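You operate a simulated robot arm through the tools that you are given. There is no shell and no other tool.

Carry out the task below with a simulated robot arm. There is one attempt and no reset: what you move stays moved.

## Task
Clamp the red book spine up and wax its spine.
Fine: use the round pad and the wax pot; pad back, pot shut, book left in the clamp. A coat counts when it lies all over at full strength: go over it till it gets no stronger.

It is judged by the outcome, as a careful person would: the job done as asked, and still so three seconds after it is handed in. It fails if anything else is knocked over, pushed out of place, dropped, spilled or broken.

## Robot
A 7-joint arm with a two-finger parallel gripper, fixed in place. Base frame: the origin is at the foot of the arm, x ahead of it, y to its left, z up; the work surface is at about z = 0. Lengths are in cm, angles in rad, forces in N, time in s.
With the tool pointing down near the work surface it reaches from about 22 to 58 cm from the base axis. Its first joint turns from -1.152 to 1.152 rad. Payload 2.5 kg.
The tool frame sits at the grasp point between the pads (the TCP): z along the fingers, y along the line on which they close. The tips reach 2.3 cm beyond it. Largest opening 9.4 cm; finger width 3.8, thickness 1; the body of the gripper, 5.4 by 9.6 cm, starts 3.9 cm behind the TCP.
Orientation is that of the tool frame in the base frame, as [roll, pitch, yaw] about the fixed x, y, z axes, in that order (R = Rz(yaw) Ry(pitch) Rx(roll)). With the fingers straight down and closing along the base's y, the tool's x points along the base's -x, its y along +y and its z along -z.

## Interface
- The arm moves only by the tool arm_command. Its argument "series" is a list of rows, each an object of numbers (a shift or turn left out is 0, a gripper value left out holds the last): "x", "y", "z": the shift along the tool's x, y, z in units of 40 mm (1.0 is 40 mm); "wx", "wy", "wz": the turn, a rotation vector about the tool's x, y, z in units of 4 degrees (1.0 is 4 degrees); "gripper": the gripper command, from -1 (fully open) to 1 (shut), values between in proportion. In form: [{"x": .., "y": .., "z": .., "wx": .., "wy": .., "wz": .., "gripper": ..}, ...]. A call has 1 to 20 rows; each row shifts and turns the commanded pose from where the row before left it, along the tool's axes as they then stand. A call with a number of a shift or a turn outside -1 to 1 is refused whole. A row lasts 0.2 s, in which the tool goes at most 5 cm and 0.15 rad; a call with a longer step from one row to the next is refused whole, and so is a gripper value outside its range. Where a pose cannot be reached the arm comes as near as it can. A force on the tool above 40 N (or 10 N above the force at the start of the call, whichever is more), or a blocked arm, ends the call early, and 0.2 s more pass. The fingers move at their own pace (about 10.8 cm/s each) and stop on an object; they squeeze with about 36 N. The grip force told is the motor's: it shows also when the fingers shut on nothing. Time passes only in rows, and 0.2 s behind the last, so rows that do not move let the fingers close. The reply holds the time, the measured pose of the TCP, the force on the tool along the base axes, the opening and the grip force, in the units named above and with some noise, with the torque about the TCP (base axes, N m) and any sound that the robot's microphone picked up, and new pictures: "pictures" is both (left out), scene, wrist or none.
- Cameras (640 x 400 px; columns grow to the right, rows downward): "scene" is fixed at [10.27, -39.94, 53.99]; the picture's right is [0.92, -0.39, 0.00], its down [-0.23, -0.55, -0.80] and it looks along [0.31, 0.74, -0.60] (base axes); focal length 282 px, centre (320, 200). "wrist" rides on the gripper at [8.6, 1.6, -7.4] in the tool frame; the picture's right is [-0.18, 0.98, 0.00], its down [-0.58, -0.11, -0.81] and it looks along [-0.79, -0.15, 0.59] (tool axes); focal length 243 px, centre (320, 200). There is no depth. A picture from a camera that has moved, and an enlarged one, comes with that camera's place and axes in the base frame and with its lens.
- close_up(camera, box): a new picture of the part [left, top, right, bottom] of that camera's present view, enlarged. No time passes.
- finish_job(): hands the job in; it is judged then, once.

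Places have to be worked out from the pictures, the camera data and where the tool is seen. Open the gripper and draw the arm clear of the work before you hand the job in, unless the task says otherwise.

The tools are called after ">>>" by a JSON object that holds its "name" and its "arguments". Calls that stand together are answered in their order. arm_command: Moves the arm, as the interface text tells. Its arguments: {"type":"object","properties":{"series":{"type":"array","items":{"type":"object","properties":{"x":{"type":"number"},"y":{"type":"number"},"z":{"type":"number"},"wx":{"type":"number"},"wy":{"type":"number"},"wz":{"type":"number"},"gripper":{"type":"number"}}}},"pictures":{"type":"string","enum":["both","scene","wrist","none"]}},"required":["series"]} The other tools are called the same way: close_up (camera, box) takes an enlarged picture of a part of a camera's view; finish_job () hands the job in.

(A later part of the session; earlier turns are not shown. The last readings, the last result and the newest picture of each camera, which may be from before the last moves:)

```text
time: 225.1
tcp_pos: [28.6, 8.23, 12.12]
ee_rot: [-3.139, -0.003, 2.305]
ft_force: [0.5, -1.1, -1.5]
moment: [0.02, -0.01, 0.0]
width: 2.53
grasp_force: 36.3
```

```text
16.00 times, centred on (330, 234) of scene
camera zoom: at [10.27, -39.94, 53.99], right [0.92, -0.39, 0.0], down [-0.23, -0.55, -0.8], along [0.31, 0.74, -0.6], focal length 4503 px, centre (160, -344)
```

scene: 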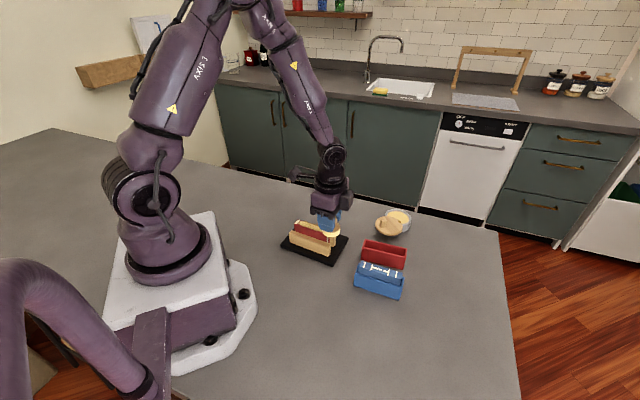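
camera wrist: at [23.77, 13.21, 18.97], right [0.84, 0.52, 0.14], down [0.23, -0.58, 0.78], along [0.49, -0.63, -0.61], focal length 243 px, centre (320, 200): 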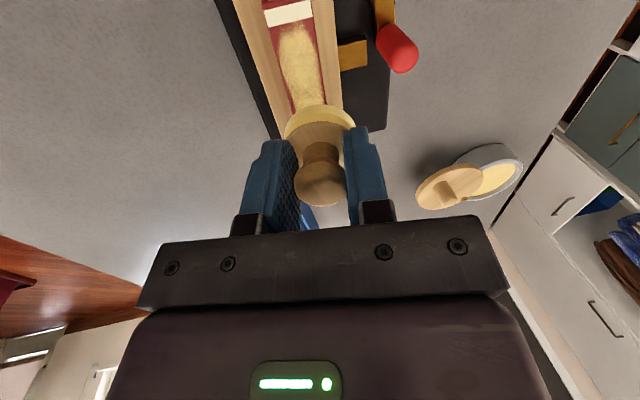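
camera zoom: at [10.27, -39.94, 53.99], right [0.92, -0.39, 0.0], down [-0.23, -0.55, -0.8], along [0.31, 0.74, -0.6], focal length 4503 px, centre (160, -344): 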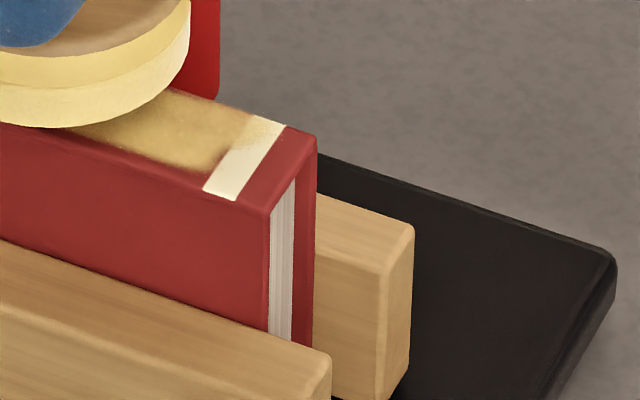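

The right end is unchanged, and the book was nudged about 0.15 cm along the jaws, so I must be gentler. I move the pad aside to the same viewpoint as before and compare the film overall.

>>> {"name": "arm_command", "arguments": {"series": [{"z": -0.4, "gripper": 1}, {"z": -0.45}, {"y": 0.5}, {"y": 0.5}, {"y": 0.45}, {}], "pictures": "both"}}

>>> {"name": "close_up", "arguments": {"camera": "scene", "box": [300, 212, 340, 248]}}

>>> {"name": "close_up", "arguments": {"camera": "wrist", "box": [180, 20, 290, 160]}}

```text
time: 226.5
tcp_pos: [32.79, 12.21, 15.45]
ee_rot: [-3.14, -0.006, 2.305]
ft_force: [-0.6, -0.7, -0.2]
moment: [0.05, -0.01, 0.01]
width: 2.56
grasp_force: 36.1
camera wrist: at [28.24, 19.57, 22.95], right [0.85, 0.52, 0.0], down [0.31, -0.51, 0.8], along [0.42, -0.69, -0.6], focal length 243 px, centre (320, 200)
```

scene: 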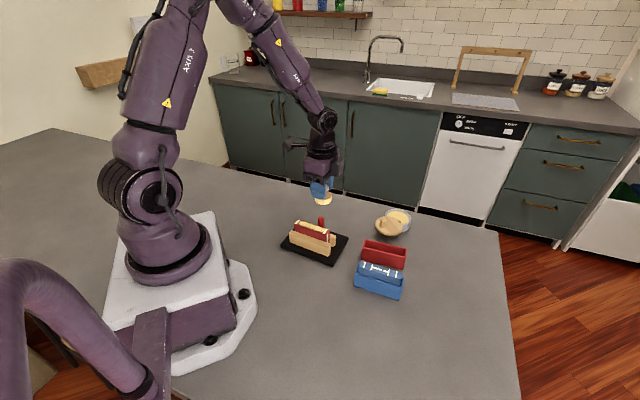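
wrist: 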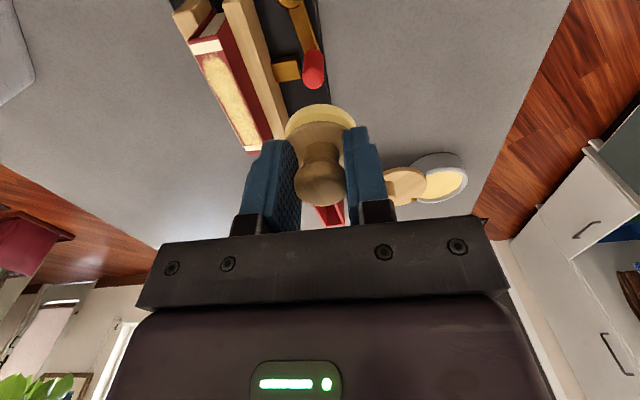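

```text
11.11 times, centred on (320, 230) of scene
camera zoom: at [10.27, -39.94, 53.99], right [0.92, -0.39, 0.0], down [-0.23, -0.55, -0.8], along [0.31, 0.74, -0.6], focal length 3127 px, centre (320, -133)
```

zoom: 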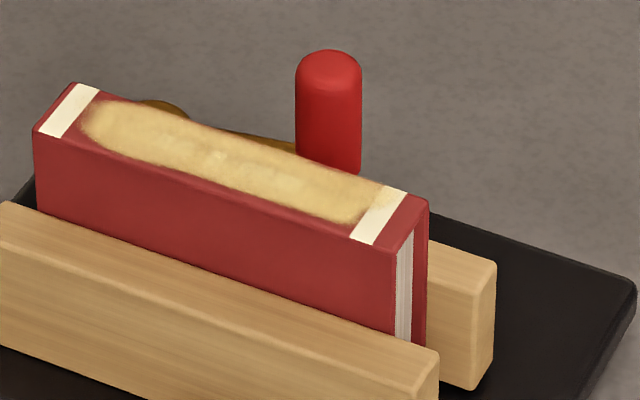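

```text
2.86 times, centred on (235, 90) of wrist
camera zoom: at [28.24, 19.57, 22.95], right [0.85, 0.52, 0.0], down [0.31, -0.51, 0.8], along [0.42, -0.69, -0.6], focal length 693 px, centre (563, 514)
```

zoom: 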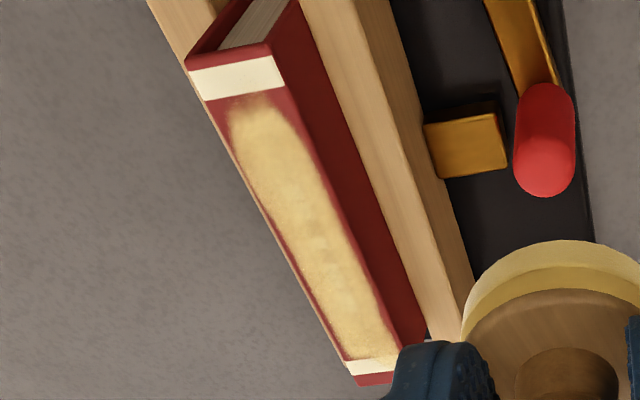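

The film is now fairly even with rounded ends reaching the stripes at both sides. I go over the left part more, since it was the last to grow, with moderate pressure.

>>> {"name": "arm_command", "arguments": {"series": [{"y": -0.5, "gripper": 1}, {"y": -0.5}, {"y": -0.45}, {"x": 0.3}, {"x": 0.2}, {"z": 0.45}, {"z": 0.4}, {"z": 0.1}, {}], "pictures": "none"}}

>>> {"name": "arm_command", "arguments": {"series": [{"z": 0.04, "gripper": 1}, {}], "pictures": "none"}}

>>> {"name": "arm_command", "arguments": {"series": [{"z": 0.025, "gripper": 1}, {}], "pictures": "none"}}

```text
time: 228.5
tcp_pos: [27.29, 9.67, 11.67]
ee_rot: [-3.14, -0.006, 2.307]
ft_force: [-1.3, -0.1, 0.2]
moment: [-0.03, 0.01, 0.0]
width: 2.53
grasp_force: 36.0
```

```text
time: 229.1
tcp_pos: [27.24, 9.78, 11.54]
ee_rot: [3.141, -0.007, 2.305]
ft_force: [0.4, 0.0, 0.6]
moment: [-0.01, 0.01, -0.01]
width: 2.54
grasp_force: 36.2
```

```text
time: 229.7
tcp_pos: [27.33, 9.55, 11.35]
ee_rot: [-3.139, -0.006, 2.304]
ft_force: [-0.1, -0.2, 0.0]
moment: [0.01, 0.0, 0.0]
width: 2.53
grasp_force: 35.8
```

>>> {"name": "arm_command", "arguments": {"series": [{"y": -0.05, "z": 0.02, "gripper": 1}, {}], "pictures": "none"}}

>>> {"name": "arm_command", "arguments": {"series": [{"z": 0.015, "gripper": 1}, {}], "pictures": "none"}}

```text
time: 230.3
tcp_pos: [27.11, 9.59, 11.3]
ee_rot: [3.141, -0.005, 2.307]
ft_force: [0.6, 2.1, 13.8]
moment: [-0.17, -0.24, 0.05]
width: 2.54
grasp_force: 36.0
```

```text
time: 230.9
tcp_pos: [27.14, 9.62, 11.26]
ee_rot: [3.14, -0.006, 2.306]
ft_force: [1.3, 2.4, 24.5]
moment: [-0.17, -0.3, 0.03]
width: 2.55
grasp_force: 36.1
```

>>> {"name": "arm_command", "arguments": {"series": [{"z": -0.01, "gripper": 1}, {"x": 0.15}, {"x": 0.15}, {"x": 0.15}, {"x": 0.15}, {"x": -0.15}, {"x": -0.15}, {"x": -0.15}, {"x": 0.15}, {"x": 0.15}, {"x": 0.15}, {"x": -0.15}, {"x": -0.15}, {"x": -0.15}, {"x": 0.15}, {"x": 0.15}, {"x": 0.15}, {}], "pictures": "none"}}

>>> {"name": "arm_command", "arguments": {"series": [{"x": -0.14, "gripper": 1}, {"x": -0.14}, {"x": -0.14}, {"x": -0.14}, {"x": -0.14}, {"x": -0.14}, {"x": -0.14}, {"x": -0.14}, {"x": -0.14}, {"x": -0.14}, {"x": -0.14}, {}], "pictures": "wrist"}}

>>> {"name": "close_up", "arguments": {"camera": "wrist", "box": [240, 0, 380, 110]}}

>>> {"name": "close_up", "arguments": {"camera": "scene", "box": [300, 216, 318, 232]}}

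```text
time: 234.7
tcp_pos: [25.36, 11.31, 11.29]
ee_rot: [-3.14, -0.007, 2.306]
ft_force: [0.2, -0.2, 0.1]
moment: [0.02, 0.01, 0.01]
width: 2.56
grasp_force: 36.7
```

```text
time: 237.3
tcp_pos: [29.69, 6.74, 11.3]
ee_rot: [-3.14, -0.005, 2.306]
ft_force: [-0.1, -0.9, 1.1]
moment: [-0.04, 0.01, -0.01]
width: 2.55
grasp_force: 36.1
camera wrist: at [25.05, 14.17, 18.81], right [0.85, 0.52, 0.0], down [0.31, -0.51, 0.8], along [0.42, -0.69, -0.6], focal length 243 px, centre (320, 200)
```

wrist: 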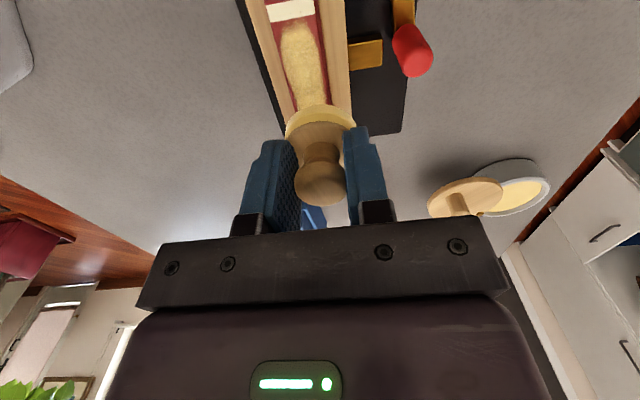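

```text
3.64 times, centred on (310, 55) of wrist
camera zoom: at [25.05, 14.17, 18.81], right [0.85, 0.52, 0.0], down [0.31, -0.51, 0.8], along [0.42, -0.69, -0.6], focal length 882 px, centre (356, 727)
```

zoom: 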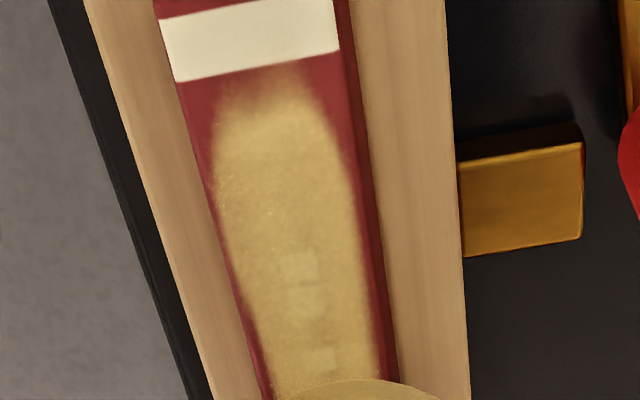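

```text
16.00 times, centred on (309, 224) of scene
camera zoom: at [10.27, -39.94, 53.99], right [0.92, -0.39, 0.0], down [-0.23, -0.55, -0.8], along [0.31, 0.74, -0.6], focal length 4503 px, centre (496, -184)
```

zoom: 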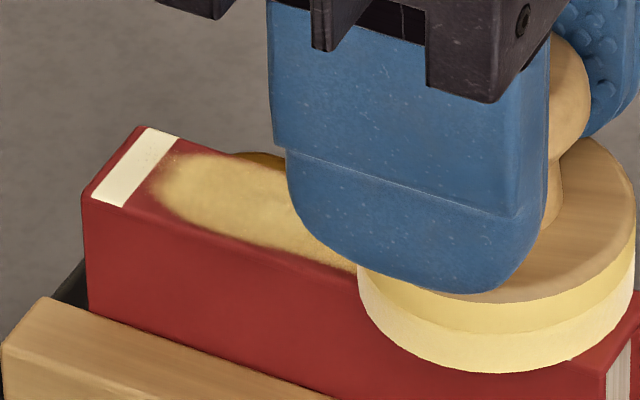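

The film's outline and colour look the same as before this round, so it has stopped getting stronger with this load. To be sure it isn't limited by wax left on the pad, I'll reload once and go over again. I lift off and carry the pad back above the pot.

>>> {"name": "arm_command", "arguments": {"series": [{"z": -0.3, "gripper": 1}, {"z": -0.4}, {"z": -0.3}, {}], "pictures": "none"}}

>>> {"name": "close_up", "arguments": {"camera": "scene", "box": [300, 212, 340, 248]}}

>>> {"name": "arm_command", "arguments": {"series": [{"x": -0.12, "y": 0.15, "gripper": 1}, {"x": -0.265, "y": 0.311}, {"x": -0.265, "y": 0.311}, {"x": -0.265, "y": 0.311}, {"x": -0.265, "y": 0.311}, {"x": -0.265, "y": 0.311}, {"x": -0.265, "y": 0.311}, {"x": -0.265, "y": 0.311}, {"x": -0.265, "y": 0.311}, {"x": -0.265, "y": 0.311}, {"x": -0.265, "y": 0.311}, {"x": -0.265, "y": 0.311}, {"x": -0.265, "y": 0.311}, {"x": -0.265, "y": 0.311}, {"x": -0.265, "y": 0.311}, {"x": -0.12, "y": 0.15}, {}], "pictures": "both"}}

>>> {"name": "close_up", "arguments": {"camera": "wrist", "box": [200, 0, 430, 240]}}

>>> {"name": "close_up", "arguments": {"camera": "scene", "box": [365, 165, 435, 240]}}

```text
time: 238.3
tcp_pos: [29.71, 6.58, 15.37]
ee_rot: [-3.14, -0.005, 2.304]
ft_force: [0.8, 0.2, -0.1]
moment: [-0.01, -0.02, -0.01]
width: 2.55
grasp_force: 35.2
```

```text
11.11 times, centred on (320, 230) of scene
camera zoom: at [10.27, -39.94, 53.99], right [0.92, -0.39, 0.0], down [-0.23, -0.55, -0.8], along [0.31, 0.74, -0.6], focal length 3127 px, centre (320, -133)
```

zoom: 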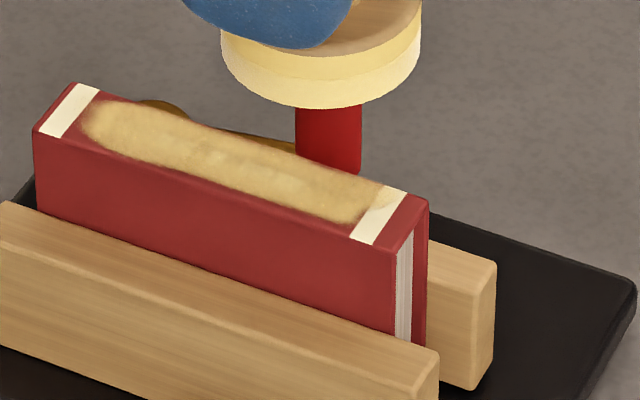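

```text
time: 241.9
tcp_pos: [54.09, 7.42, 15.2]
ee_rot: [-3.14, -0.005, 2.306]
ft_force: [-0.8, -0.5, -0.7]
moment: [-0.05, -0.03, -0.02]
width: 2.54
grasp_force: 35.6
camera wrist: at [49.51, 14.92, 22.71], right [0.85, 0.52, 0.0], down [0.31, -0.51, 0.8], along [0.42, -0.69, -0.6], focal length 243 px, centre (320, 200)
```

scene: 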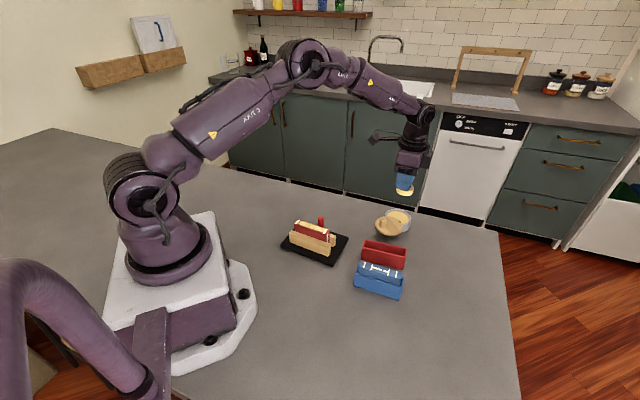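
wrist: 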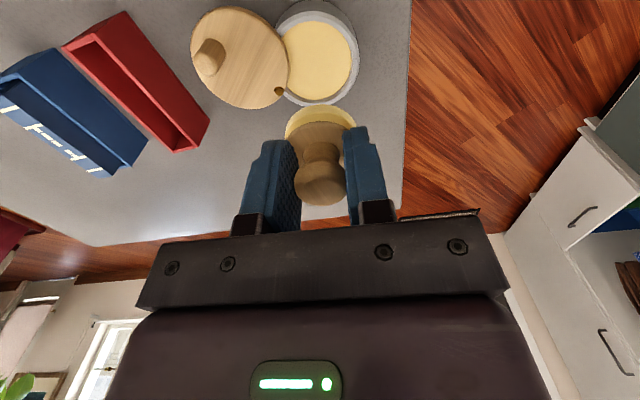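

```text
1.67 times, centred on (315, 120) of wrist
camera zoom: at [49.51, 14.92, 22.71], right [0.85, 0.52, 0.0], down [0.31, -0.51, 0.8], along [0.42, -0.69, -0.6], focal length 404 px, centre (328, 333)
```

zoom: 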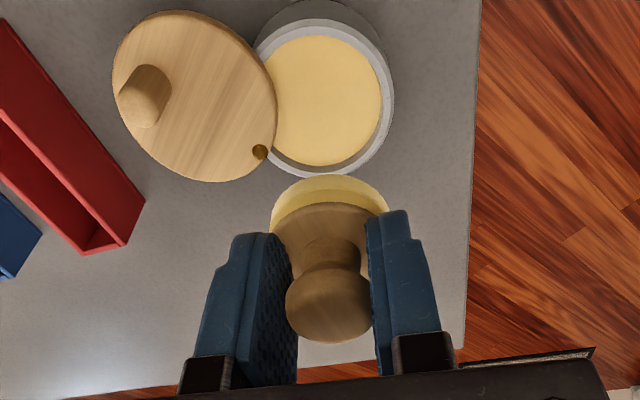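

```text
5.33 times, centred on (400, 202) of scene
camera zoom: at [10.27, -39.94, 53.99], right [0.92, -0.39, 0.0], down [-0.23, -0.55, -0.8], along [0.31, 0.74, -0.6], focal length 1501 px, centre (-107, 187)
```

zoom: 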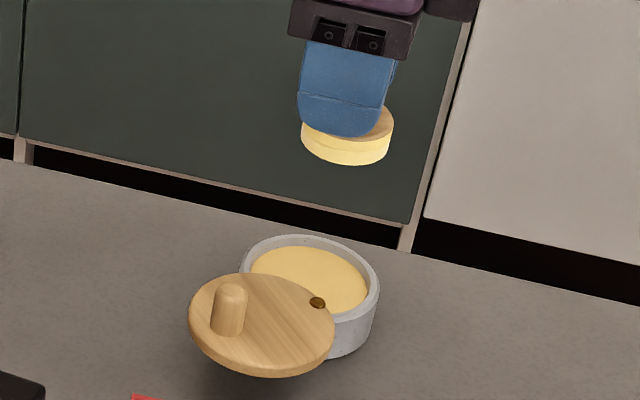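

The pad looks paler than right after dipping, so a reload makes sense. I lower it toward the wax at the same spot as before.

>>> {"name": "arm_command", "arguments": {"series": [{"x": 0.035, "z": 0.3, "gripper": 1}, {"z": 0.4}, {"z": 0.4}, {"z": 0.4}, {"z": 0.25}, {}], "pictures": "none"}}

>>> {"name": "close_up", "arguments": {"camera": "scene", "box": [385, 200, 415, 230]}}

>>> {"name": "close_up", "arguments": {"camera": "wrist", "box": [250, 60, 390, 170]}}

```text
time: 243.3
tcp_pos: [53.96, 7.52, 8.26]
ee_rot: [-3.139, -0.006, 2.307]
ft_force: [0.4, 0.7, -0.5]
moment: [0.01, 0.0, -0.01]
width: 2.55
grasp_force: 36.5
```

```text
13.33 times, centred on (400, 215) of scene
camera zoom: at [10.27, -39.94, 53.99], right [0.92, -0.39, 0.0], down [-0.23, -0.55, -0.8], along [0.31, 0.74, -0.6], focal length 3753 px, centre (-747, 0)
```

zoom: 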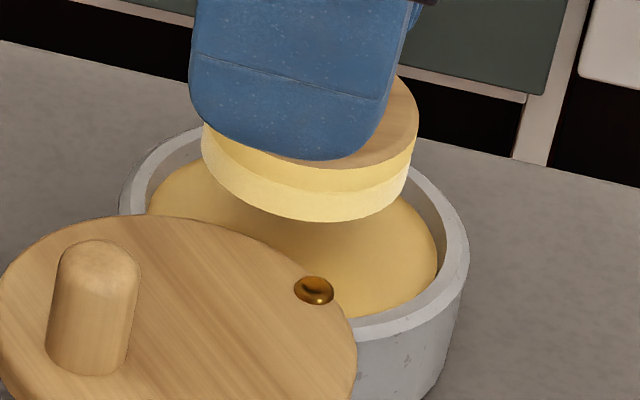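

```text
3.64 times, centred on (320, 115) of wrist
camera zoom: at [49.23, 15.11, 15.69], right [0.85, 0.52, 0.0], down [0.31, -0.51, 0.8], along [0.42, -0.69, -0.6], focal length 882 px, centre (320, 509)
```

zoom: 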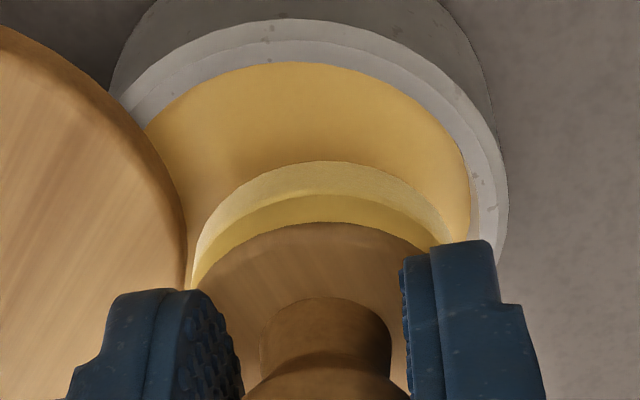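

Alignment is the same as the first dip. I lower gently to contact.

>>> {"name": "arm_command", "arguments": {"series": [{"z": 0.12, "gripper": 1}, {"z": 0.12}, {"z": 0.1}, {"z": 0.05}, {}], "pictures": "none"}}

>>> {"name": "arm_command", "arguments": {"series": [{"z": 0.03, "gripper": 1}, {}], "pictures": "none"}}

>>> {"name": "arm_command", "arguments": {"series": [{"z": 0.03, "gripper": 1}, {}], "pictures": "none"}}

```text
time: 244.5
tcp_pos: [53.93, 7.46, 6.59]
ee_rot: [-3.139, -0.007, 2.305]
ft_force: [-1.1, 0.0, -0.1]
moment: [0.03, -0.01, 0.01]
width: 2.51
grasp_force: 36.3
```

```text
time: 245.1
tcp_pos: [53.84, 7.56, 6.49]
ee_rot: [-3.139, -0.006, 2.306]
ft_force: [-0.3, 1.0, 0.1]
moment: [-0.04, -0.02, 0.01]
width: 2.55
grasp_force: 36.4
```

```text
time: 245.7
tcp_pos: [53.9, 7.57, 6.33]
ee_rot: [-3.141, -0.006, 2.306]
ft_force: [-3.2, -0.4, 8.4]
moment: [-0.12, 0.0, 0.01]
width: 2.58
grasp_force: 36.1
```

Contact with the wax at 8 N. I press a little and twist to reload the pad, for a couple of seconds.

>>> {"name": "arm_command", "arguments": {"series": [{"z": 0.008, "gripper": 1}, {"wz": 0.5}, {"wz": 0.5}, {"wz": -0.5}, {"wz": -0.5}, {"wz": -0.5}, {"wz": -0.5}, {"wz": 0.5}, {"wz": 0.5}, {"wz": 0.5}, {"wz": -0.5}, {}, {}], "pictures": "scene"}}

>>> {"name": "close_up", "arguments": {"camera": "scene", "box": [385, 200, 415, 230]}}

>>> {"name": "arm_command", "arguments": {"series": [{"z": -0.05, "gripper": 1}, {"z": -0.08}, {"z": -0.1}, {"z": -0.15}, {"z": -0.2}, {"z": -0.25}, {"z": -0.3}, {"z": -0.3}, {"z": -0.3}, {"z": -0.35}, {"z": -0.1}, {}], "pictures": "both"}}

>>> {"name": "close_up", "arguments": {"camera": "scene", "box": [365, 165, 435, 240]}}

```text
time: 248.5
tcp_pos: [53.88, 7.62, 6.38]
ee_rot: [-3.14, -0.007, 2.306]
ft_force: [0.8, -1.3, 12.4]
moment: [-0.08, -0.13, -0.01]
width: 2.54
grasp_force: 36.1
```

scene: 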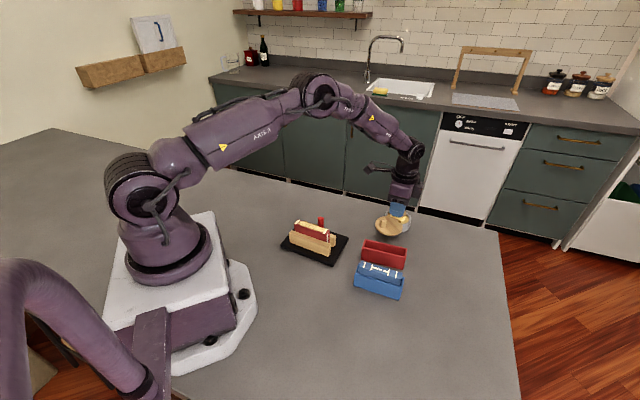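

```text
13.33 times, centred on (400, 215) of scene
camera zoom: at [10.26, -39.94, 53.99], right [0.92, -0.39, 0.0], down [-0.23, -0.55, -0.8], along [0.31, 0.74, -0.6], focal length 3753 px, centre (-747, 0)
```

zoom: 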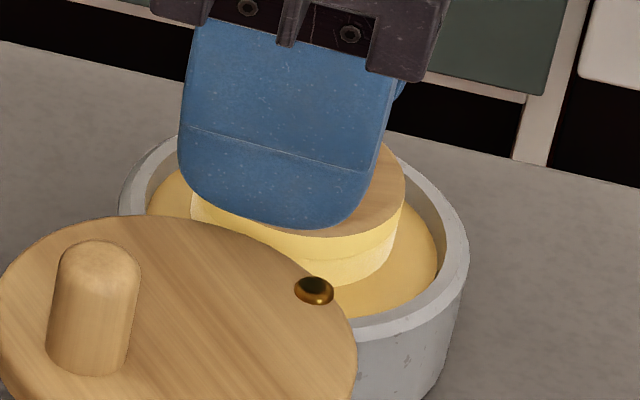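

```text
time: 251.1
tcp_pos: [53.92, 7.57, 15.04]
ee_rot: [-3.141, -0.005, 2.305]
ft_force: [0.0, 0.6, -1.5]
moment: [0.01, -0.02, -0.01]
width: 2.57
grasp_force: 36.4
camera wrist: at [49.32, 15.03, 22.59], right [0.85, 0.52, 0.0], down [0.31, -0.51, 0.8], along [0.42, -0.69, -0.6], focal length 243 px, centre (320, 200)
```

scene: 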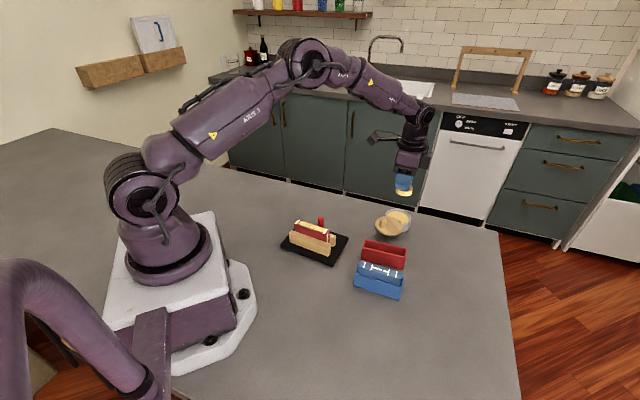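
wrist: 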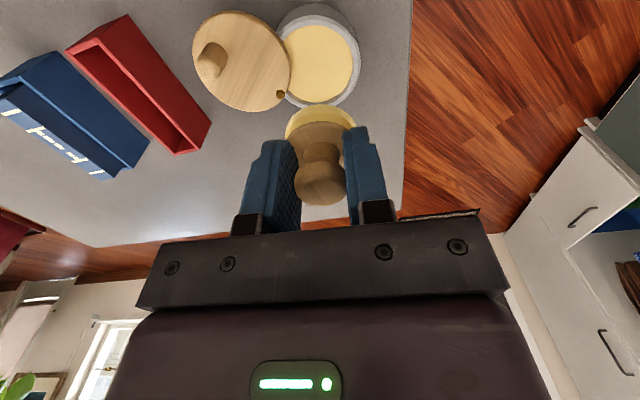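

```text
5.33 times, centred on (400, 202) of scene
camera zoom: at [10.27, -39.94, 53.99], right [0.92, -0.39, 0.0], down [-0.23, -0.55, -0.8], along [0.31, 0.74, -0.6], focal length 1501 px, centre (-107, 187)
```

zoom: 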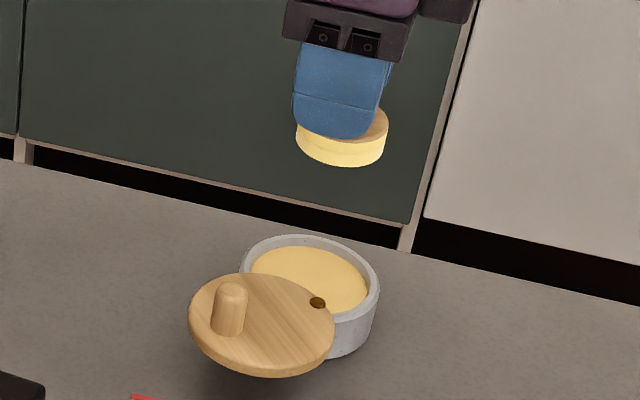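

The pad is richly yellow again, so its wax does deplete with use. I carry it back to the spine for fresh passes.

>>> {"name": "arm_command", "arguments": {"series": [{"x": 0.15, "y": -0.16, "gripper": 1}, {"x": 0.3, "y": -0.31}, {"x": 0.3, "y": -0.31}, {"x": 0.3, "y": -0.31}, {"x": 0.3, "y": -0.31}, {"x": 0.3, "y": -0.31}, {"x": 0.3, "y": -0.31}, {"x": 0.3, "y": -0.31}, {"x": 0.3, "y": -0.31}, {"x": 0.3, "y": -0.31}, {"x": 0.3, "y": -0.31}, {"x": 0.3, "y": -0.31}, {"x": 0.3, "y": -0.31}, {"x": 0.3, "y": -0.31}, {"x": 0.3, "y": -0.31}, {"x": 0.14, "y": -0.17}, {}], "pictures": "none"}}

>>> {"name": "arm_command", "arguments": {"series": [{"z": 0.3, "gripper": 1}, {"z": 0.3}, {"z": 0.2}, {"z": 0.07}, {}], "pictures": "none"}}

>>> {"name": "arm_command", "arguments": {"series": [{"z": 0.03, "gripper": 1}, {}], "pictures": "none"}}

```text
time: 254.7
tcp_pos: [27.96, 8.27, 15.23]
ee_rot: [-3.14, -0.006, 2.305]
ft_force: [-0.2, 0.1, -0.7]
moment: [0.02, 0.0, 0.04]
width: 2.56
grasp_force: 36.5
```

```text
time: 255.9
tcp_pos: [27.99, 8.29, 11.76]
ee_rot: [-3.14, -0.005, 2.307]
ft_force: [0.1, 0.2, -0.3]
moment: [-0.02, 0.0, 0.0]
width: 2.55
grasp_force: 35.6
```

```text
time: 256.5
tcp_pos: [28.05, 8.28, 11.71]
ee_rot: [-3.139, -0.005, 2.304]
ft_force: [-0.6, -0.5, 0.7]
moment: [0.0, 0.04, -0.02]
width: 2.55
grasp_force: 36.4
```

>>> {"name": "arm_command", "arguments": {"series": [{"z": 0.05, "gripper": 1}, {}], "pictures": "none"}}

>>> {"name": "arm_command", "arguments": {"series": [{"z": 0.03, "gripper": 1}, {}], "pictures": "none"}}

>>> {"name": "arm_command", "arguments": {"series": [{"z": 0.015, "gripper": 1}, {}], "pictures": "none"}}

```text
time: 257.1
tcp_pos: [27.81, 8.37, 11.4]
ee_rot: [-3.14, -0.005, 2.306]
ft_force: [0.1, -0.4, -0.1]
moment: [-0.04, 0.0, 0.0]
width: 2.56
grasp_force: 35.8
```

```text
time: 257.7
tcp_pos: [28.0, 8.42, 11.38]
ee_rot: [-3.139, -0.006, 2.306]
ft_force: [-1.1, 1.0, 1.2]
moment: [-0.04, 0.0, -0.02]
width: 2.55
grasp_force: 35.8
```

```text
time: 258.3
tcp_pos: [27.96, 8.33, 11.15]
ee_rot: [-3.141, -0.006, 2.308]
ft_force: [-4.5, 2.2, 19.1]
moment: [-0.08, 0.07, -0.01]
width: 2.57
grasp_force: 36.4
```

Contact at 19 N in the middle. I stroke left, then right, checking force at each end.

>>> {"name": "arm_command", "arguments": {"series": [{"x": 0.13, "gripper": 1}, {"x": 0.13}, {"x": 0.13}, {"x": 0.13}, {"x": 0.13}, {"x": 0.13}, {}], "pictures": "none"}}

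>>> {"name": "arm_command", "arguments": {"series": [{"x": -0.13, "gripper": 1}, {"x": -0.13}, {"x": -0.13}, {"x": -0.13}, {"x": -0.13}, {"x": -0.13}, {"x": -0.13}, {"x": -0.13}, {"x": -0.13}, {"x": -0.13}, {"x": -0.13}, {"x": -0.13}, {}], "pictures": "wrist"}}

>>> {"name": "close_up", "arguments": {"camera": "wrist", "box": [240, 0, 380, 110]}}

>>> {"name": "close_up", "arguments": {"camera": "scene", "box": [300, 216, 318, 232]}}

```text
time: 259.9
tcp_pos: [25.9, 10.84, 11.3]
ee_rot: [-3.139, -0.006, 2.306]
ft_force: [4.7, -7.8, 23.3]
moment: [-0.41, -0.47, -0.01]
width: 2.56
grasp_force: 35.9
```

```text
time: 260.5
tcp_pos: [26.34, 10.11, 11.14]
ee_rot: [-3.137, -0.008, 2.31]
ft_force: [-2.8, -2.0, 12.8]
moment: [-0.28, -0.07, -0.08]
width: 2.56
grasp_force: 35.7
stopped in row 3: the force on the tool passed its limit at 42 N (the readings are from after the stop); the commanded pose is now the measured one
camera wrist: at [21.83, 17.58, 18.81], right [0.85, 0.53, 0.0], down [0.32, -0.51, 0.8], along [0.42, -0.68, -0.6], focal length 243 px, centre (320, 200)
```

wrist: 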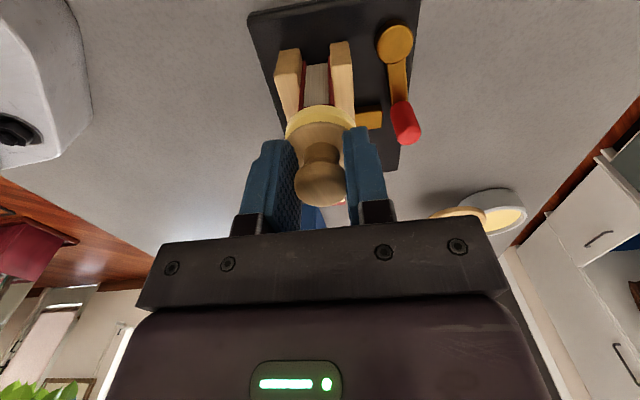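

```text
3.64 times, centred on (310, 55) of wrist
camera zoom: at [21.83, 17.58, 18.81], right [0.85, 0.53, 0.0], down [0.32, -0.51, 0.8], along [0.42, -0.68, -0.6], focal length 882 px, centre (356, 727)
```

zoom: 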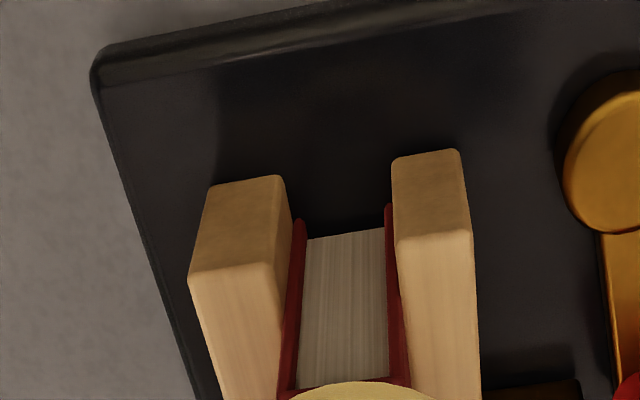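

```text
16.00 times, centred on (309, 224) of scene
camera zoom: at [10.27, -39.95, 53.99], right [0.92, -0.39, 0.0], down [-0.23, -0.55, -0.8], along [0.31, 0.74, -0.6], focal length 4503 px, centre (496, -184)
```

zoom: 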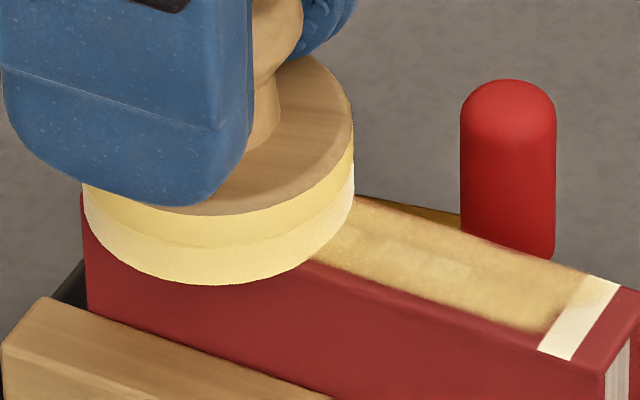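

I keep it lighter (about 10 N) and stroke right.

>>> {"name": "arm_command", "arguments": {"series": [{"x": -0.12, "z": -0.006, "gripper": 1}, {"x": -0.12}, {"x": -0.12}, {"x": -0.12}, {"x": -0.12}, {"x": -0.12}, {"x": -0.12}, {"x": -0.12}, {"x": -0.12}, {"x": -0.12}, {}], "pictures": "wrist"}}

>>> {"name": "close_up", "arguments": {"camera": "wrist", "box": [240, 0, 380, 110]}}

>>> {"name": "close_up", "arguments": {"camera": "scene", "box": [300, 216, 318, 232]}}

```text
time: 262.9
tcp_pos: [29.7, 6.51, 11.14]
ee_rot: [-3.14, -0.012, 2.311]
ft_force: [-8.3, 9.7, 32.3]
moment: [0.13, 0.1, 0.0]
width: 2.53
grasp_force: 36.5
camera wrist: at [25.04, 14.03, 18.76], right [0.85, 0.53, 0.0], down [0.32, -0.51, 0.8], along [0.42, -0.68, -0.6], focal length 243 px, centre (320, 200)
```

wrist: 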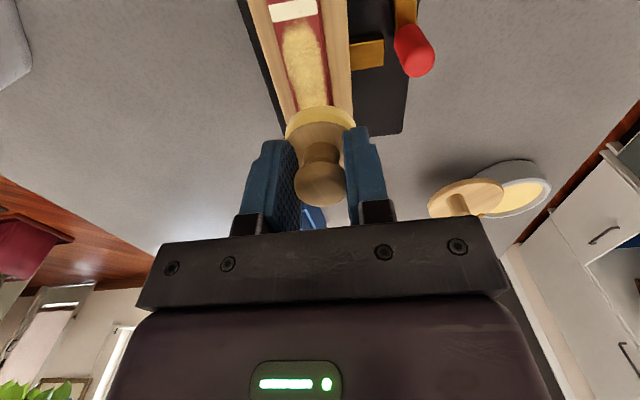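

```text
3.64 times, centred on (310, 55) of wrist
camera zoom: at [25.04, 14.03, 18.76], right [0.85, 0.53, 0.0], down [0.32, -0.51, 0.8], along [0.42, -0.68, -0.6], focal length 882 px, centre (356, 727)
```

zoom: 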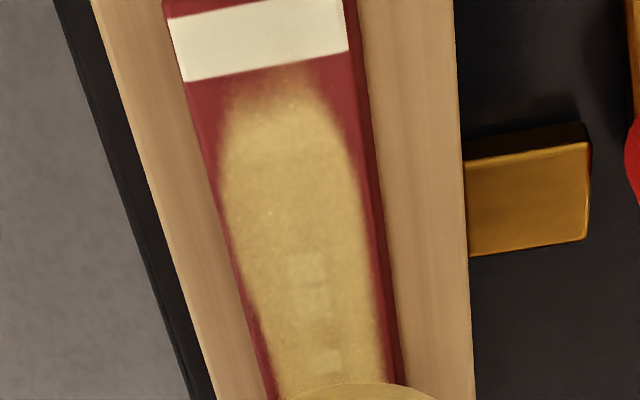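

```text
16.00 times, centred on (309, 224) of scene
camera zoom: at [10.26, -39.95, 53.99], right [0.92, -0.39, 0.0], down [-0.23, -0.55, -0.8], along [0.31, 0.74, -0.6], focal length 4503 px, centre (496, -184)
```

zoom: 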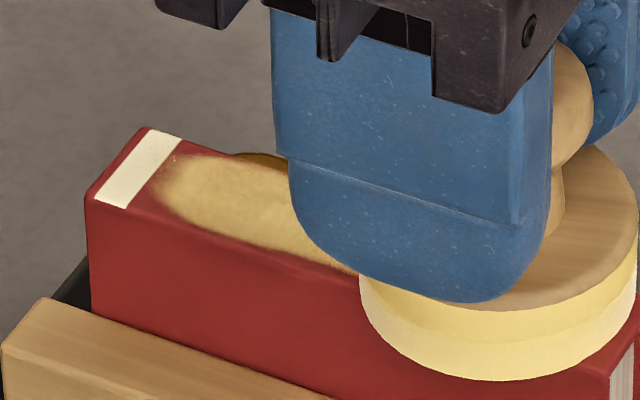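

The marks under the film are fading further, so the fresh wax helps. I ease the force and rub the right end.

>>> {"name": "arm_command", "arguments": {"series": [{"z": -0.016, "gripper": 1}, {"x": -0.12}, {"x": -0.12}, {"x": -0.1}, {}], "pictures": "none"}}

```text
time: 264.1
tcp_pos: [30.64, 5.6, 11.12]
ee_rot: [-3.139, -0.011, 2.312]
ft_force: [-8.2, 9.8, 33.3]
moment: [0.36, 0.32, -0.01]
width: 2.58
grasp_force: 36.3
```

>>> {"name": "arm_command", "arguments": {"series": [{"z": -0.025, "gripper": 1}, {"x": 0.12}, {"x": -0.12}, {"x": 0.12}, {"x": -0.12}, {"x": 0.12}, {"x": -0.12}, {}], "pictures": "none"}}

>>> {"name": "arm_command", "arguments": {"series": [{"x": 0.12, "gripper": 1}, {"x": -0.12}, {"x": 0.12, "y": 0.04}, {"x": -0.12}, {"x": 0.12, "y": -0.08}, {"x": -0.12}, {"x": 0.12, "y": 0.04}, {"x": -0.12}, {}], "pictures": "none"}}

```text
time: 265.9
tcp_pos: [30.49, 5.69, 11.3]
ee_rot: [-3.137, -0.01, 2.312]
ft_force: [-1.6, 0.8, 3.9]
moment: [0.03, 0.01, -0.01]
width: 2.55
grasp_force: 35.8
```

```text
time: 267.9
tcp_pos: [30.73, 5.46, 11.48]
ee_rot: [-3.139, -0.011, 2.311]
ft_force: [0.7, 0.1, -0.1]
moment: [-0.04, 0.0, 0.01]
width: 2.56
grasp_force: 35.6
```

>>> {"name": "arm_command", "arguments": {"series": [{"z": 0.025, "gripper": 1}, {}], "pictures": "none"}}

>>> {"name": "arm_command", "arguments": {"series": [{"z": 0.012, "gripper": 1}, {}], "pictures": "none"}}

```text
time: 268.5
tcp_pos: [30.64, 5.5, 11.28]
ee_rot: [-3.137, -0.009, 2.31]
ft_force: [-0.9, -0.7, 8.1]
moment: [-0.08, -0.04, 0.0]
width: 2.56
grasp_force: 35.6
```

```text
time: 269.1
tcp_pos: [30.69, 5.54, 11.21]
ee_rot: [-3.139, -0.009, 2.31]
ft_force: [-0.7, -0.6, 14.3]
moment: [-0.12, -0.01, -0.02]
width: 2.56
grasp_force: 36.2
```

Now 14 N at the right end; I rub here, then sweep left.

>>> {"name": "arm_command", "arguments": {"series": [{"x": 0.12, "gripper": 1}, {"x": -0.12}, {"x": 0.12}, {"x": -0.12}, {"x": 0.12}, {"x": -0.12}, {"x": 0.12}, {"x": 0.12}, {"x": 0.12}, {"x": 0.12}, {"x": 0.12}, {"x": 0.12}, {"x": 0.12}, {"x": 0.12}, {}], "pictures": "scene"}}

>>> {"name": "close_up", "arguments": {"camera": "scene", "box": [312, 216, 342, 246]}}

```text
time: 272.3
tcp_pos: [28.05, 8.34, 11.23]
ee_rot: [-3.139, -0.011, 2.31]
ft_force: [3.8, -3.6, 11.3]
moment: [-0.31, -0.27, 0.05]
width: 2.56
grasp_force: 36.1
```

scene: 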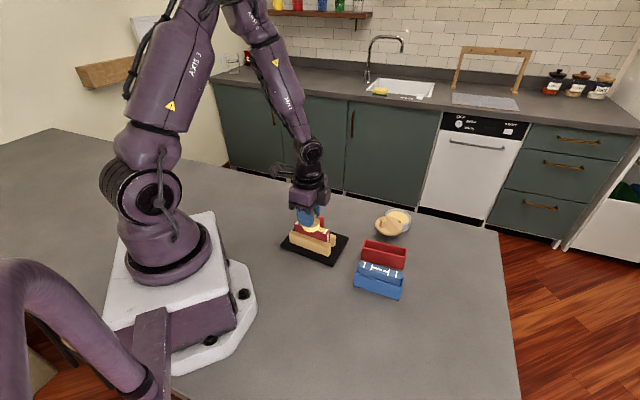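

```text
13.33 times, centred on (327, 231) of scene
camera zoom: at [10.27, -39.94, 53.99], right [0.92, -0.39, 0.0], down [-0.23, -0.55, -0.8], along [0.31, 0.74, -0.6], focal length 3753 px, centre (227, -213)
```

zoom: 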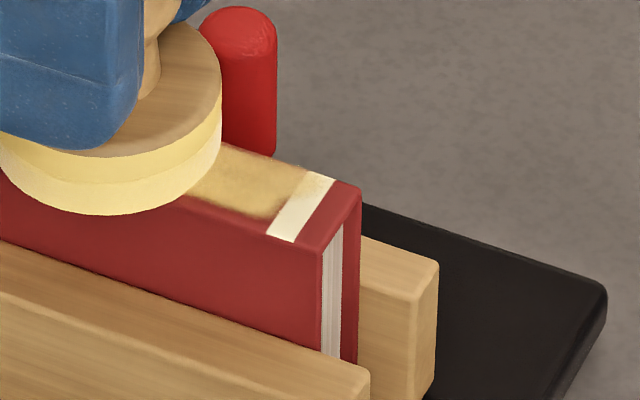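

Right end steady. I continue to the left end and rub there with the fresh wax.

>>> {"name": "arm_command", "arguments": {"series": [{"x": 0.13, "gripper": 1}, {"x": 0.13}, {"x": 0.13}, {"x": 0.13}, {"x": 0.13}, {"x": 0.13}, {"x": 0.1}, {}], "pictures": "none"}}

```text
time: 274.1
tcp_pos: [25.56, 10.92, 11.34]
ee_rot: [-3.138, -0.009, 2.312]
ft_force: [3.4, -1.3, 9.5]
moment: [-0.13, -0.26, 0.03]
width: 2.55
grasp_force: 35.7
```

>>> {"name": "arm_command", "arguments": {"series": [{"x": -0.12, "z": 0.004, "gripper": 1}, {"x": 0.12}, {"x": -0.12}, {"x": 0.12}, {"x": -0.12}, {"x": 0.12}, {"x": -0.12}, {"x": 0.12}, {}], "pictures": "none"}}

>>> {"name": "arm_command", "arguments": {"series": [{"x": -0.12, "z": 0.008, "gripper": 1}, {"x": 0.12}, {"x": -0.12}, {"x": 0.12}, {"x": -0.12}, {"x": 0.12}, {"x": -0.12}, {"x": 0.12}, {}], "pictures": "none"}}

```text
time: 276.1
tcp_pos: [25.7, 11.05, 11.2]
ee_rot: [-3.141, -0.008, 2.309]
ft_force: [6.6, -7.0, 16.1]
moment: [-0.4, -0.38, 0.01]
width: 2.52
grasp_force: 35.6
```

```text
time: 277.4
tcp_pos: [25.77, 10.86, 11.22]
ee_rot: [-3.138, -0.013, 2.312]
ft_force: [-2.0, -1.3, 12.9]
moment: [-0.22, -0.05, -0.03]
width: 2.54
grasp_force: 35.8
stopped in row 6: the force on the tool passed its limit at 41 N (the readings are from after the stop); the commanded pose is now the measured one
```

>>> {"name": "arm_command", "arguments": {"series": [{"x": -0.13, "z": -0.006, "gripper": 1}, {"x": -0.13}, {"x": -0.13}, {"x": -0.13}, {"x": -0.13}, {"x": -0.13}, {"x": -0.13}, {"x": -0.13}, {"x": -0.13}, {"x": -0.13}, {}], "pictures": "wrist"}}

>>> {"name": "close_up", "arguments": {"camera": "wrist", "box": [240, 0, 380, 110]}}

>>> {"name": "close_up", "arguments": {"camera": "scene", "box": [300, 212, 340, 248]}}

```text
time: 279.7
tcp_pos: [29.25, 7.18, 11.22]
ee_rot: [-3.139, -0.014, 2.311]
ft_force: [-5.0, -0.6, 13.8]
moment: [-0.26, -0.03, -0.04]
width: 2.55
grasp_force: 36.5
stopped in row 11: the force on the tool passed its limit at 40 N (the readings are from after the stop); the commanded pose is now the measured one
camera wrist: at [24.67, 14.57, 18.86], right [0.85, 0.53, -0.01], down [0.32, -0.51, 0.8], along [0.42, -0.68, -0.6], focal length 243 px, centre (320, 200)
```

wrist: 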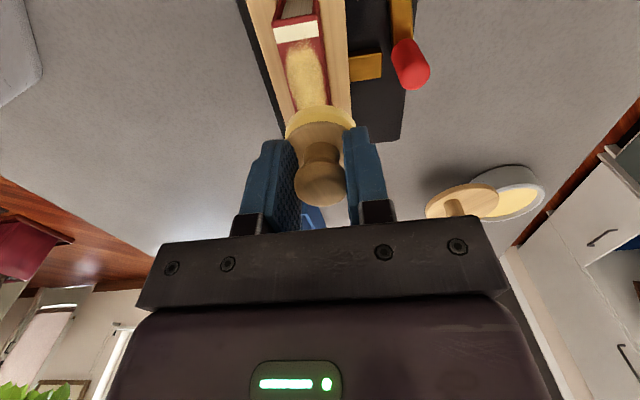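

```text
3.64 times, centred on (310, 55) of wrist
camera zoom: at [24.67, 14.57, 18.86], right [0.85, 0.53, -0.01], down [0.32, -0.51, 0.8], along [0.42, -0.68, -0.6], focal length 882 px, centre (356, 727)
```

zoom: 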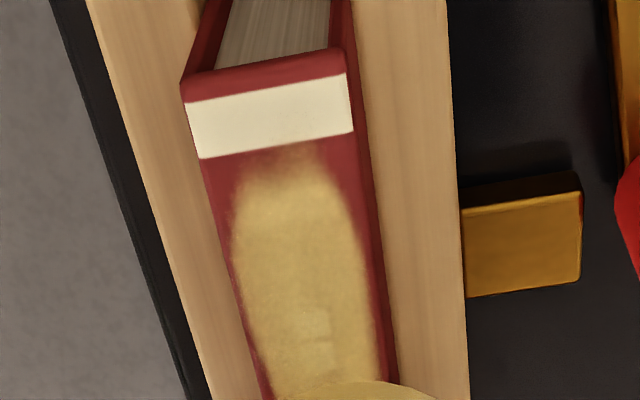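

```text
11.11 times, centred on (320, 230) of scene
camera zoom: at [10.27, -39.95, 53.99], right [0.92, -0.39, 0.0], down [-0.23, -0.55, -0.8], along [0.31, 0.74, -0.6], focal length 3127 px, centre (320, -133)
```

zoom: 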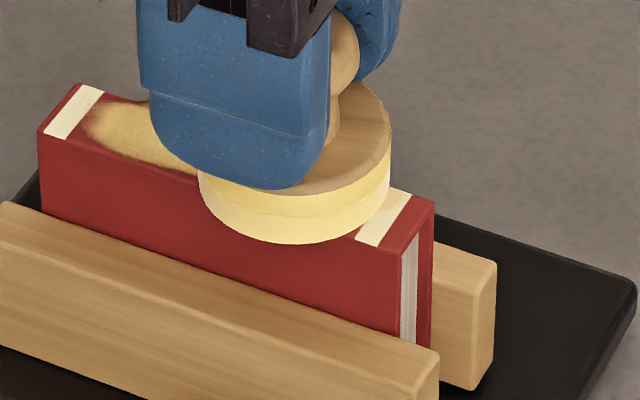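

The marks beneath are nearly gone and the outline is unchanged from the last rounds. One more full sweep right and left with light pressure for evenness.

>>> {"name": "arm_command", "arguments": {"series": [{"x": -0.12, "z": -0.006, "gripper": 1}, {"x": -0.12}, {"x": -0.12}, {"x": -0.12}, {"x": 0.12}, {"x": 0.12}, {"x": 0.12}, {"x": 0.12}, {"x": 0.12}, {"x": 0.12}, {"x": 0.12}, {"x": 0.12}, {"x": 0.12}, {"x": 0.12}, {"x": 0.12}, {"x": 0.12}, {"x": 0.12}, {}], "pictures": "none"}}

>>> {"name": "arm_command", "arguments": {"series": [{"x": -0.12, "gripper": 1}, {"x": 0.12}, {"x": -0.12}, {"x": 0.12}, {"x": -0.12}, {"x": -0.12}, {"x": -0.12}, {"x": -0.12}, {"x": -0.12}, {"x": -0.12}, {}], "pictures": "none"}}

```text
time: 283.5
tcp_pos: [26.28, 10.27, 11.28]
ee_rot: [-3.139, -0.016, 2.314]
ft_force: [3.7, -4.5, 15.1]
moment: [-0.3, -0.3, -0.02]
width: 2.52
grasp_force: 36.5
```

```text
time: 285.9
tcp_pos: [28.45, 8.18, 11.24]
ee_rot: [-3.137, -0.018, 2.313]
ft_force: [-2.4, 1.8, 6.4]
moment: [-0.03, -0.01, -0.01]
width: 2.56
grasp_force: 36.0
```

Contact held throughout. I lift off, move aside to the comparison viewpoint, and look.

>>> {"name": "arm_command", "arguments": {"series": [{"z": -0.3, "gripper": 1}, {"z": -0.4}, {"z": -0.35}, {"y": 0.5}, {"y": 0.5}, {"y": 0.45}, {}], "pictures": "both"}}

>>> {"name": "close_up", "arguments": {"camera": "scene", "box": [300, 212, 340, 248]}}

>>> {"name": "close_up", "arguments": {"camera": "wrist", "box": [180, 20, 290, 160]}}

```text
time: 287.5
tcp_pos: [32.56, 11.91, 15.35]
ee_rot: [-3.139, -0.015, 2.313]
ft_force: [0.3, -1.5, -0.4]
moment: [-0.02, 0.03, -0.01]
width: 2.53
grasp_force: 35.8
camera wrist: at [27.92, 19.41, 22.9], right [0.85, 0.53, -0.01], down [0.32, -0.51, 0.8], along [0.42, -0.68, -0.6], focal length 243 px, centre (320, 200)
```

scene: 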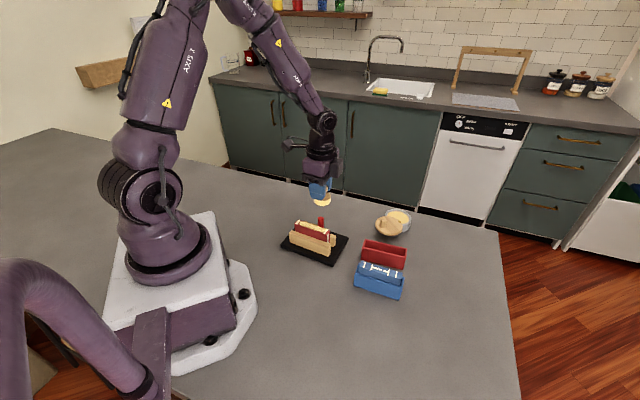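
wrist: 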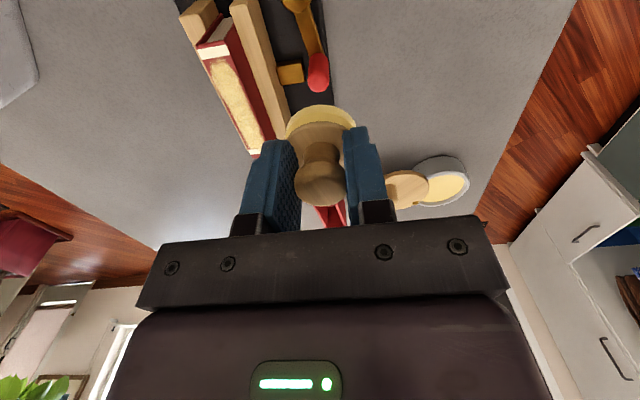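

```text
11.11 times, centred on (320, 230) of scene
camera zoom: at [10.27, -39.94, 53.99], right [0.92, -0.39, 0.0], down [-0.23, -0.55, -0.8], along [0.31, 0.74, -0.6], focal length 3127 px, centre (320, -133)
```

zoom: 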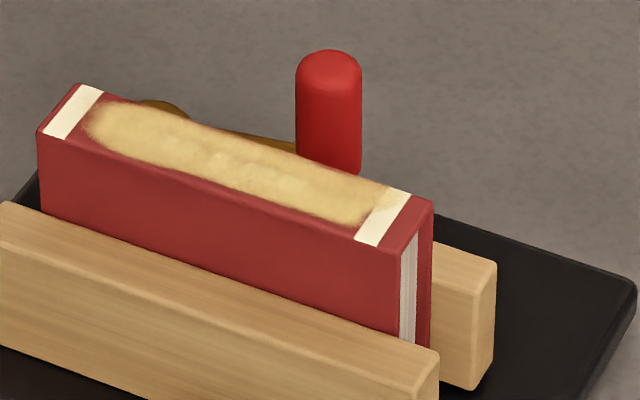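

```text
2.86 times, centred on (235, 90) of wrist
camera zoom: at [27.92, 19.41, 22.9], right [0.85, 0.53, -0.01], down [0.32, -0.51, 0.8], along [0.42, -0.68, -0.6], focal length 693 px, centre (563, 514)
```

zoom: 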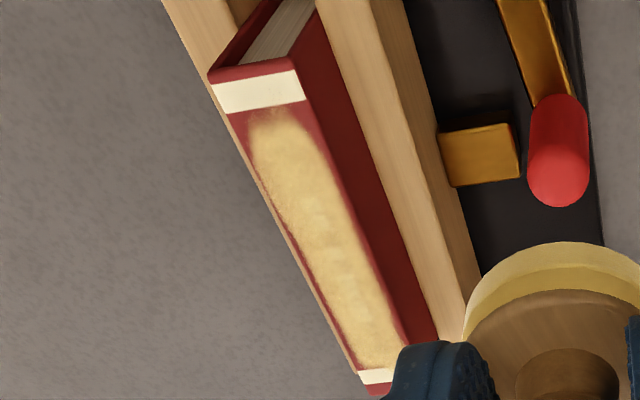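

The film looks a touch brighter and more even than before the reload. I take detailed reference close-ups, to compare with after another round.

>>> {"name": "close_up", "arguments": {"camera": "scene", "box": [304, 218, 324, 234]}}

>>> {"name": "close_up", "arguments": {"camera": "scene", "box": [318, 222, 338, 238]}}

```text
16.00 times, centred on (314, 226) of scene
camera zoom: at [10.27, -39.94, 53.99], right [0.92, -0.39, 0.0], down [-0.23, -0.55, -0.8], along [0.31, 0.74, -0.6], focal length 4503 px, centre (416, -216)
```

zoom: 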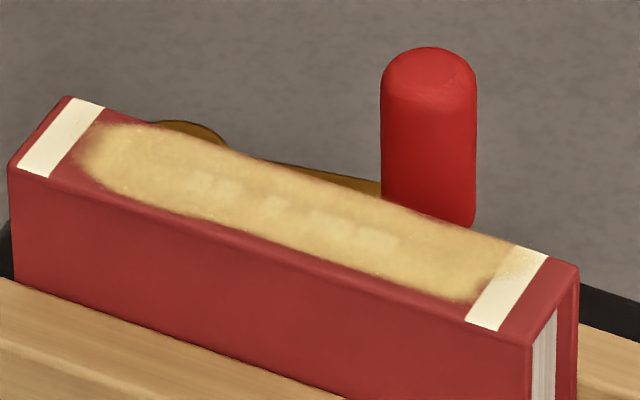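

```text
16.00 times, centred on (328, 230) of scene
camera zoom: at [10.27, -39.94, 53.99], right [0.92, -0.39, 0.0], down [-0.23, -0.55, -0.8], along [0.31, 0.74, -0.6], focal length 4503 px, centre (192, -280)
```

zoom: 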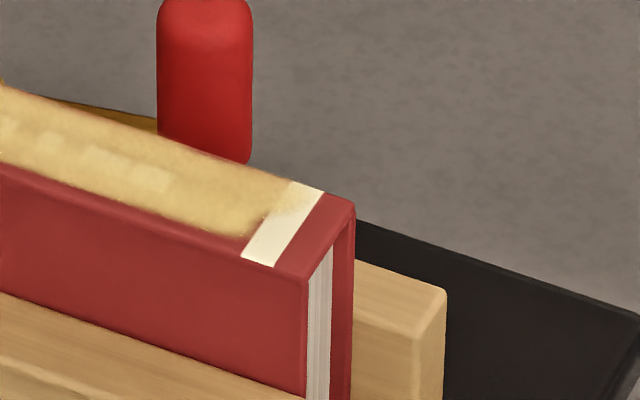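

I can now see the whole film: it sits slightly toward the back, leaving a thin front margin. I test whether offsetting the pad 0.6 cm to the front fills it: return, lower, and sweep with that offset.

>>> {"name": "arm_command", "arguments": {"series": [{"y": -0.5, "gripper": 1}, {"y": -0.5}, {"y": -0.6}, {"z": 0.4}, {"z": 0.4}, {"z": 0.15}, {}], "pictures": "none"}}

>>> {"name": "arm_command", "arguments": {"series": [{"z": 0.05, "gripper": 1}, {}], "pictures": "none"}}

>>> {"name": "arm_command", "arguments": {"series": [{"z": 0.025, "gripper": 1}, {}], "pictures": "none"}}

```text
time: 289.1
tcp_pos: [27.83, 7.7, 11.65]
ee_rot: [-3.138, -0.015, 2.313]
ft_force: [0.3, 0.3, 1.1]
moment: [-0.02, -0.02, 0.02]
width: 2.54
grasp_force: 36.3
```

```text
time: 289.7
tcp_pos: [27.85, 7.9, 11.26]
ee_rot: [-3.14, -0.015, 2.312]
ft_force: [-0.6, 0.8, 0.0]
moment: [-0.01, 0.01, 0.02]
width: 2.55
grasp_force: 35.6
```

```text
time: 290.3
tcp_pos: [27.93, 7.73, 11.37]
ee_rot: [-3.139, -0.015, 2.314]
ft_force: [-1.2, 0.9, 3.6]
moment: [-0.01, -0.04, 0.04]
width: 2.52
grasp_force: 36.2
```

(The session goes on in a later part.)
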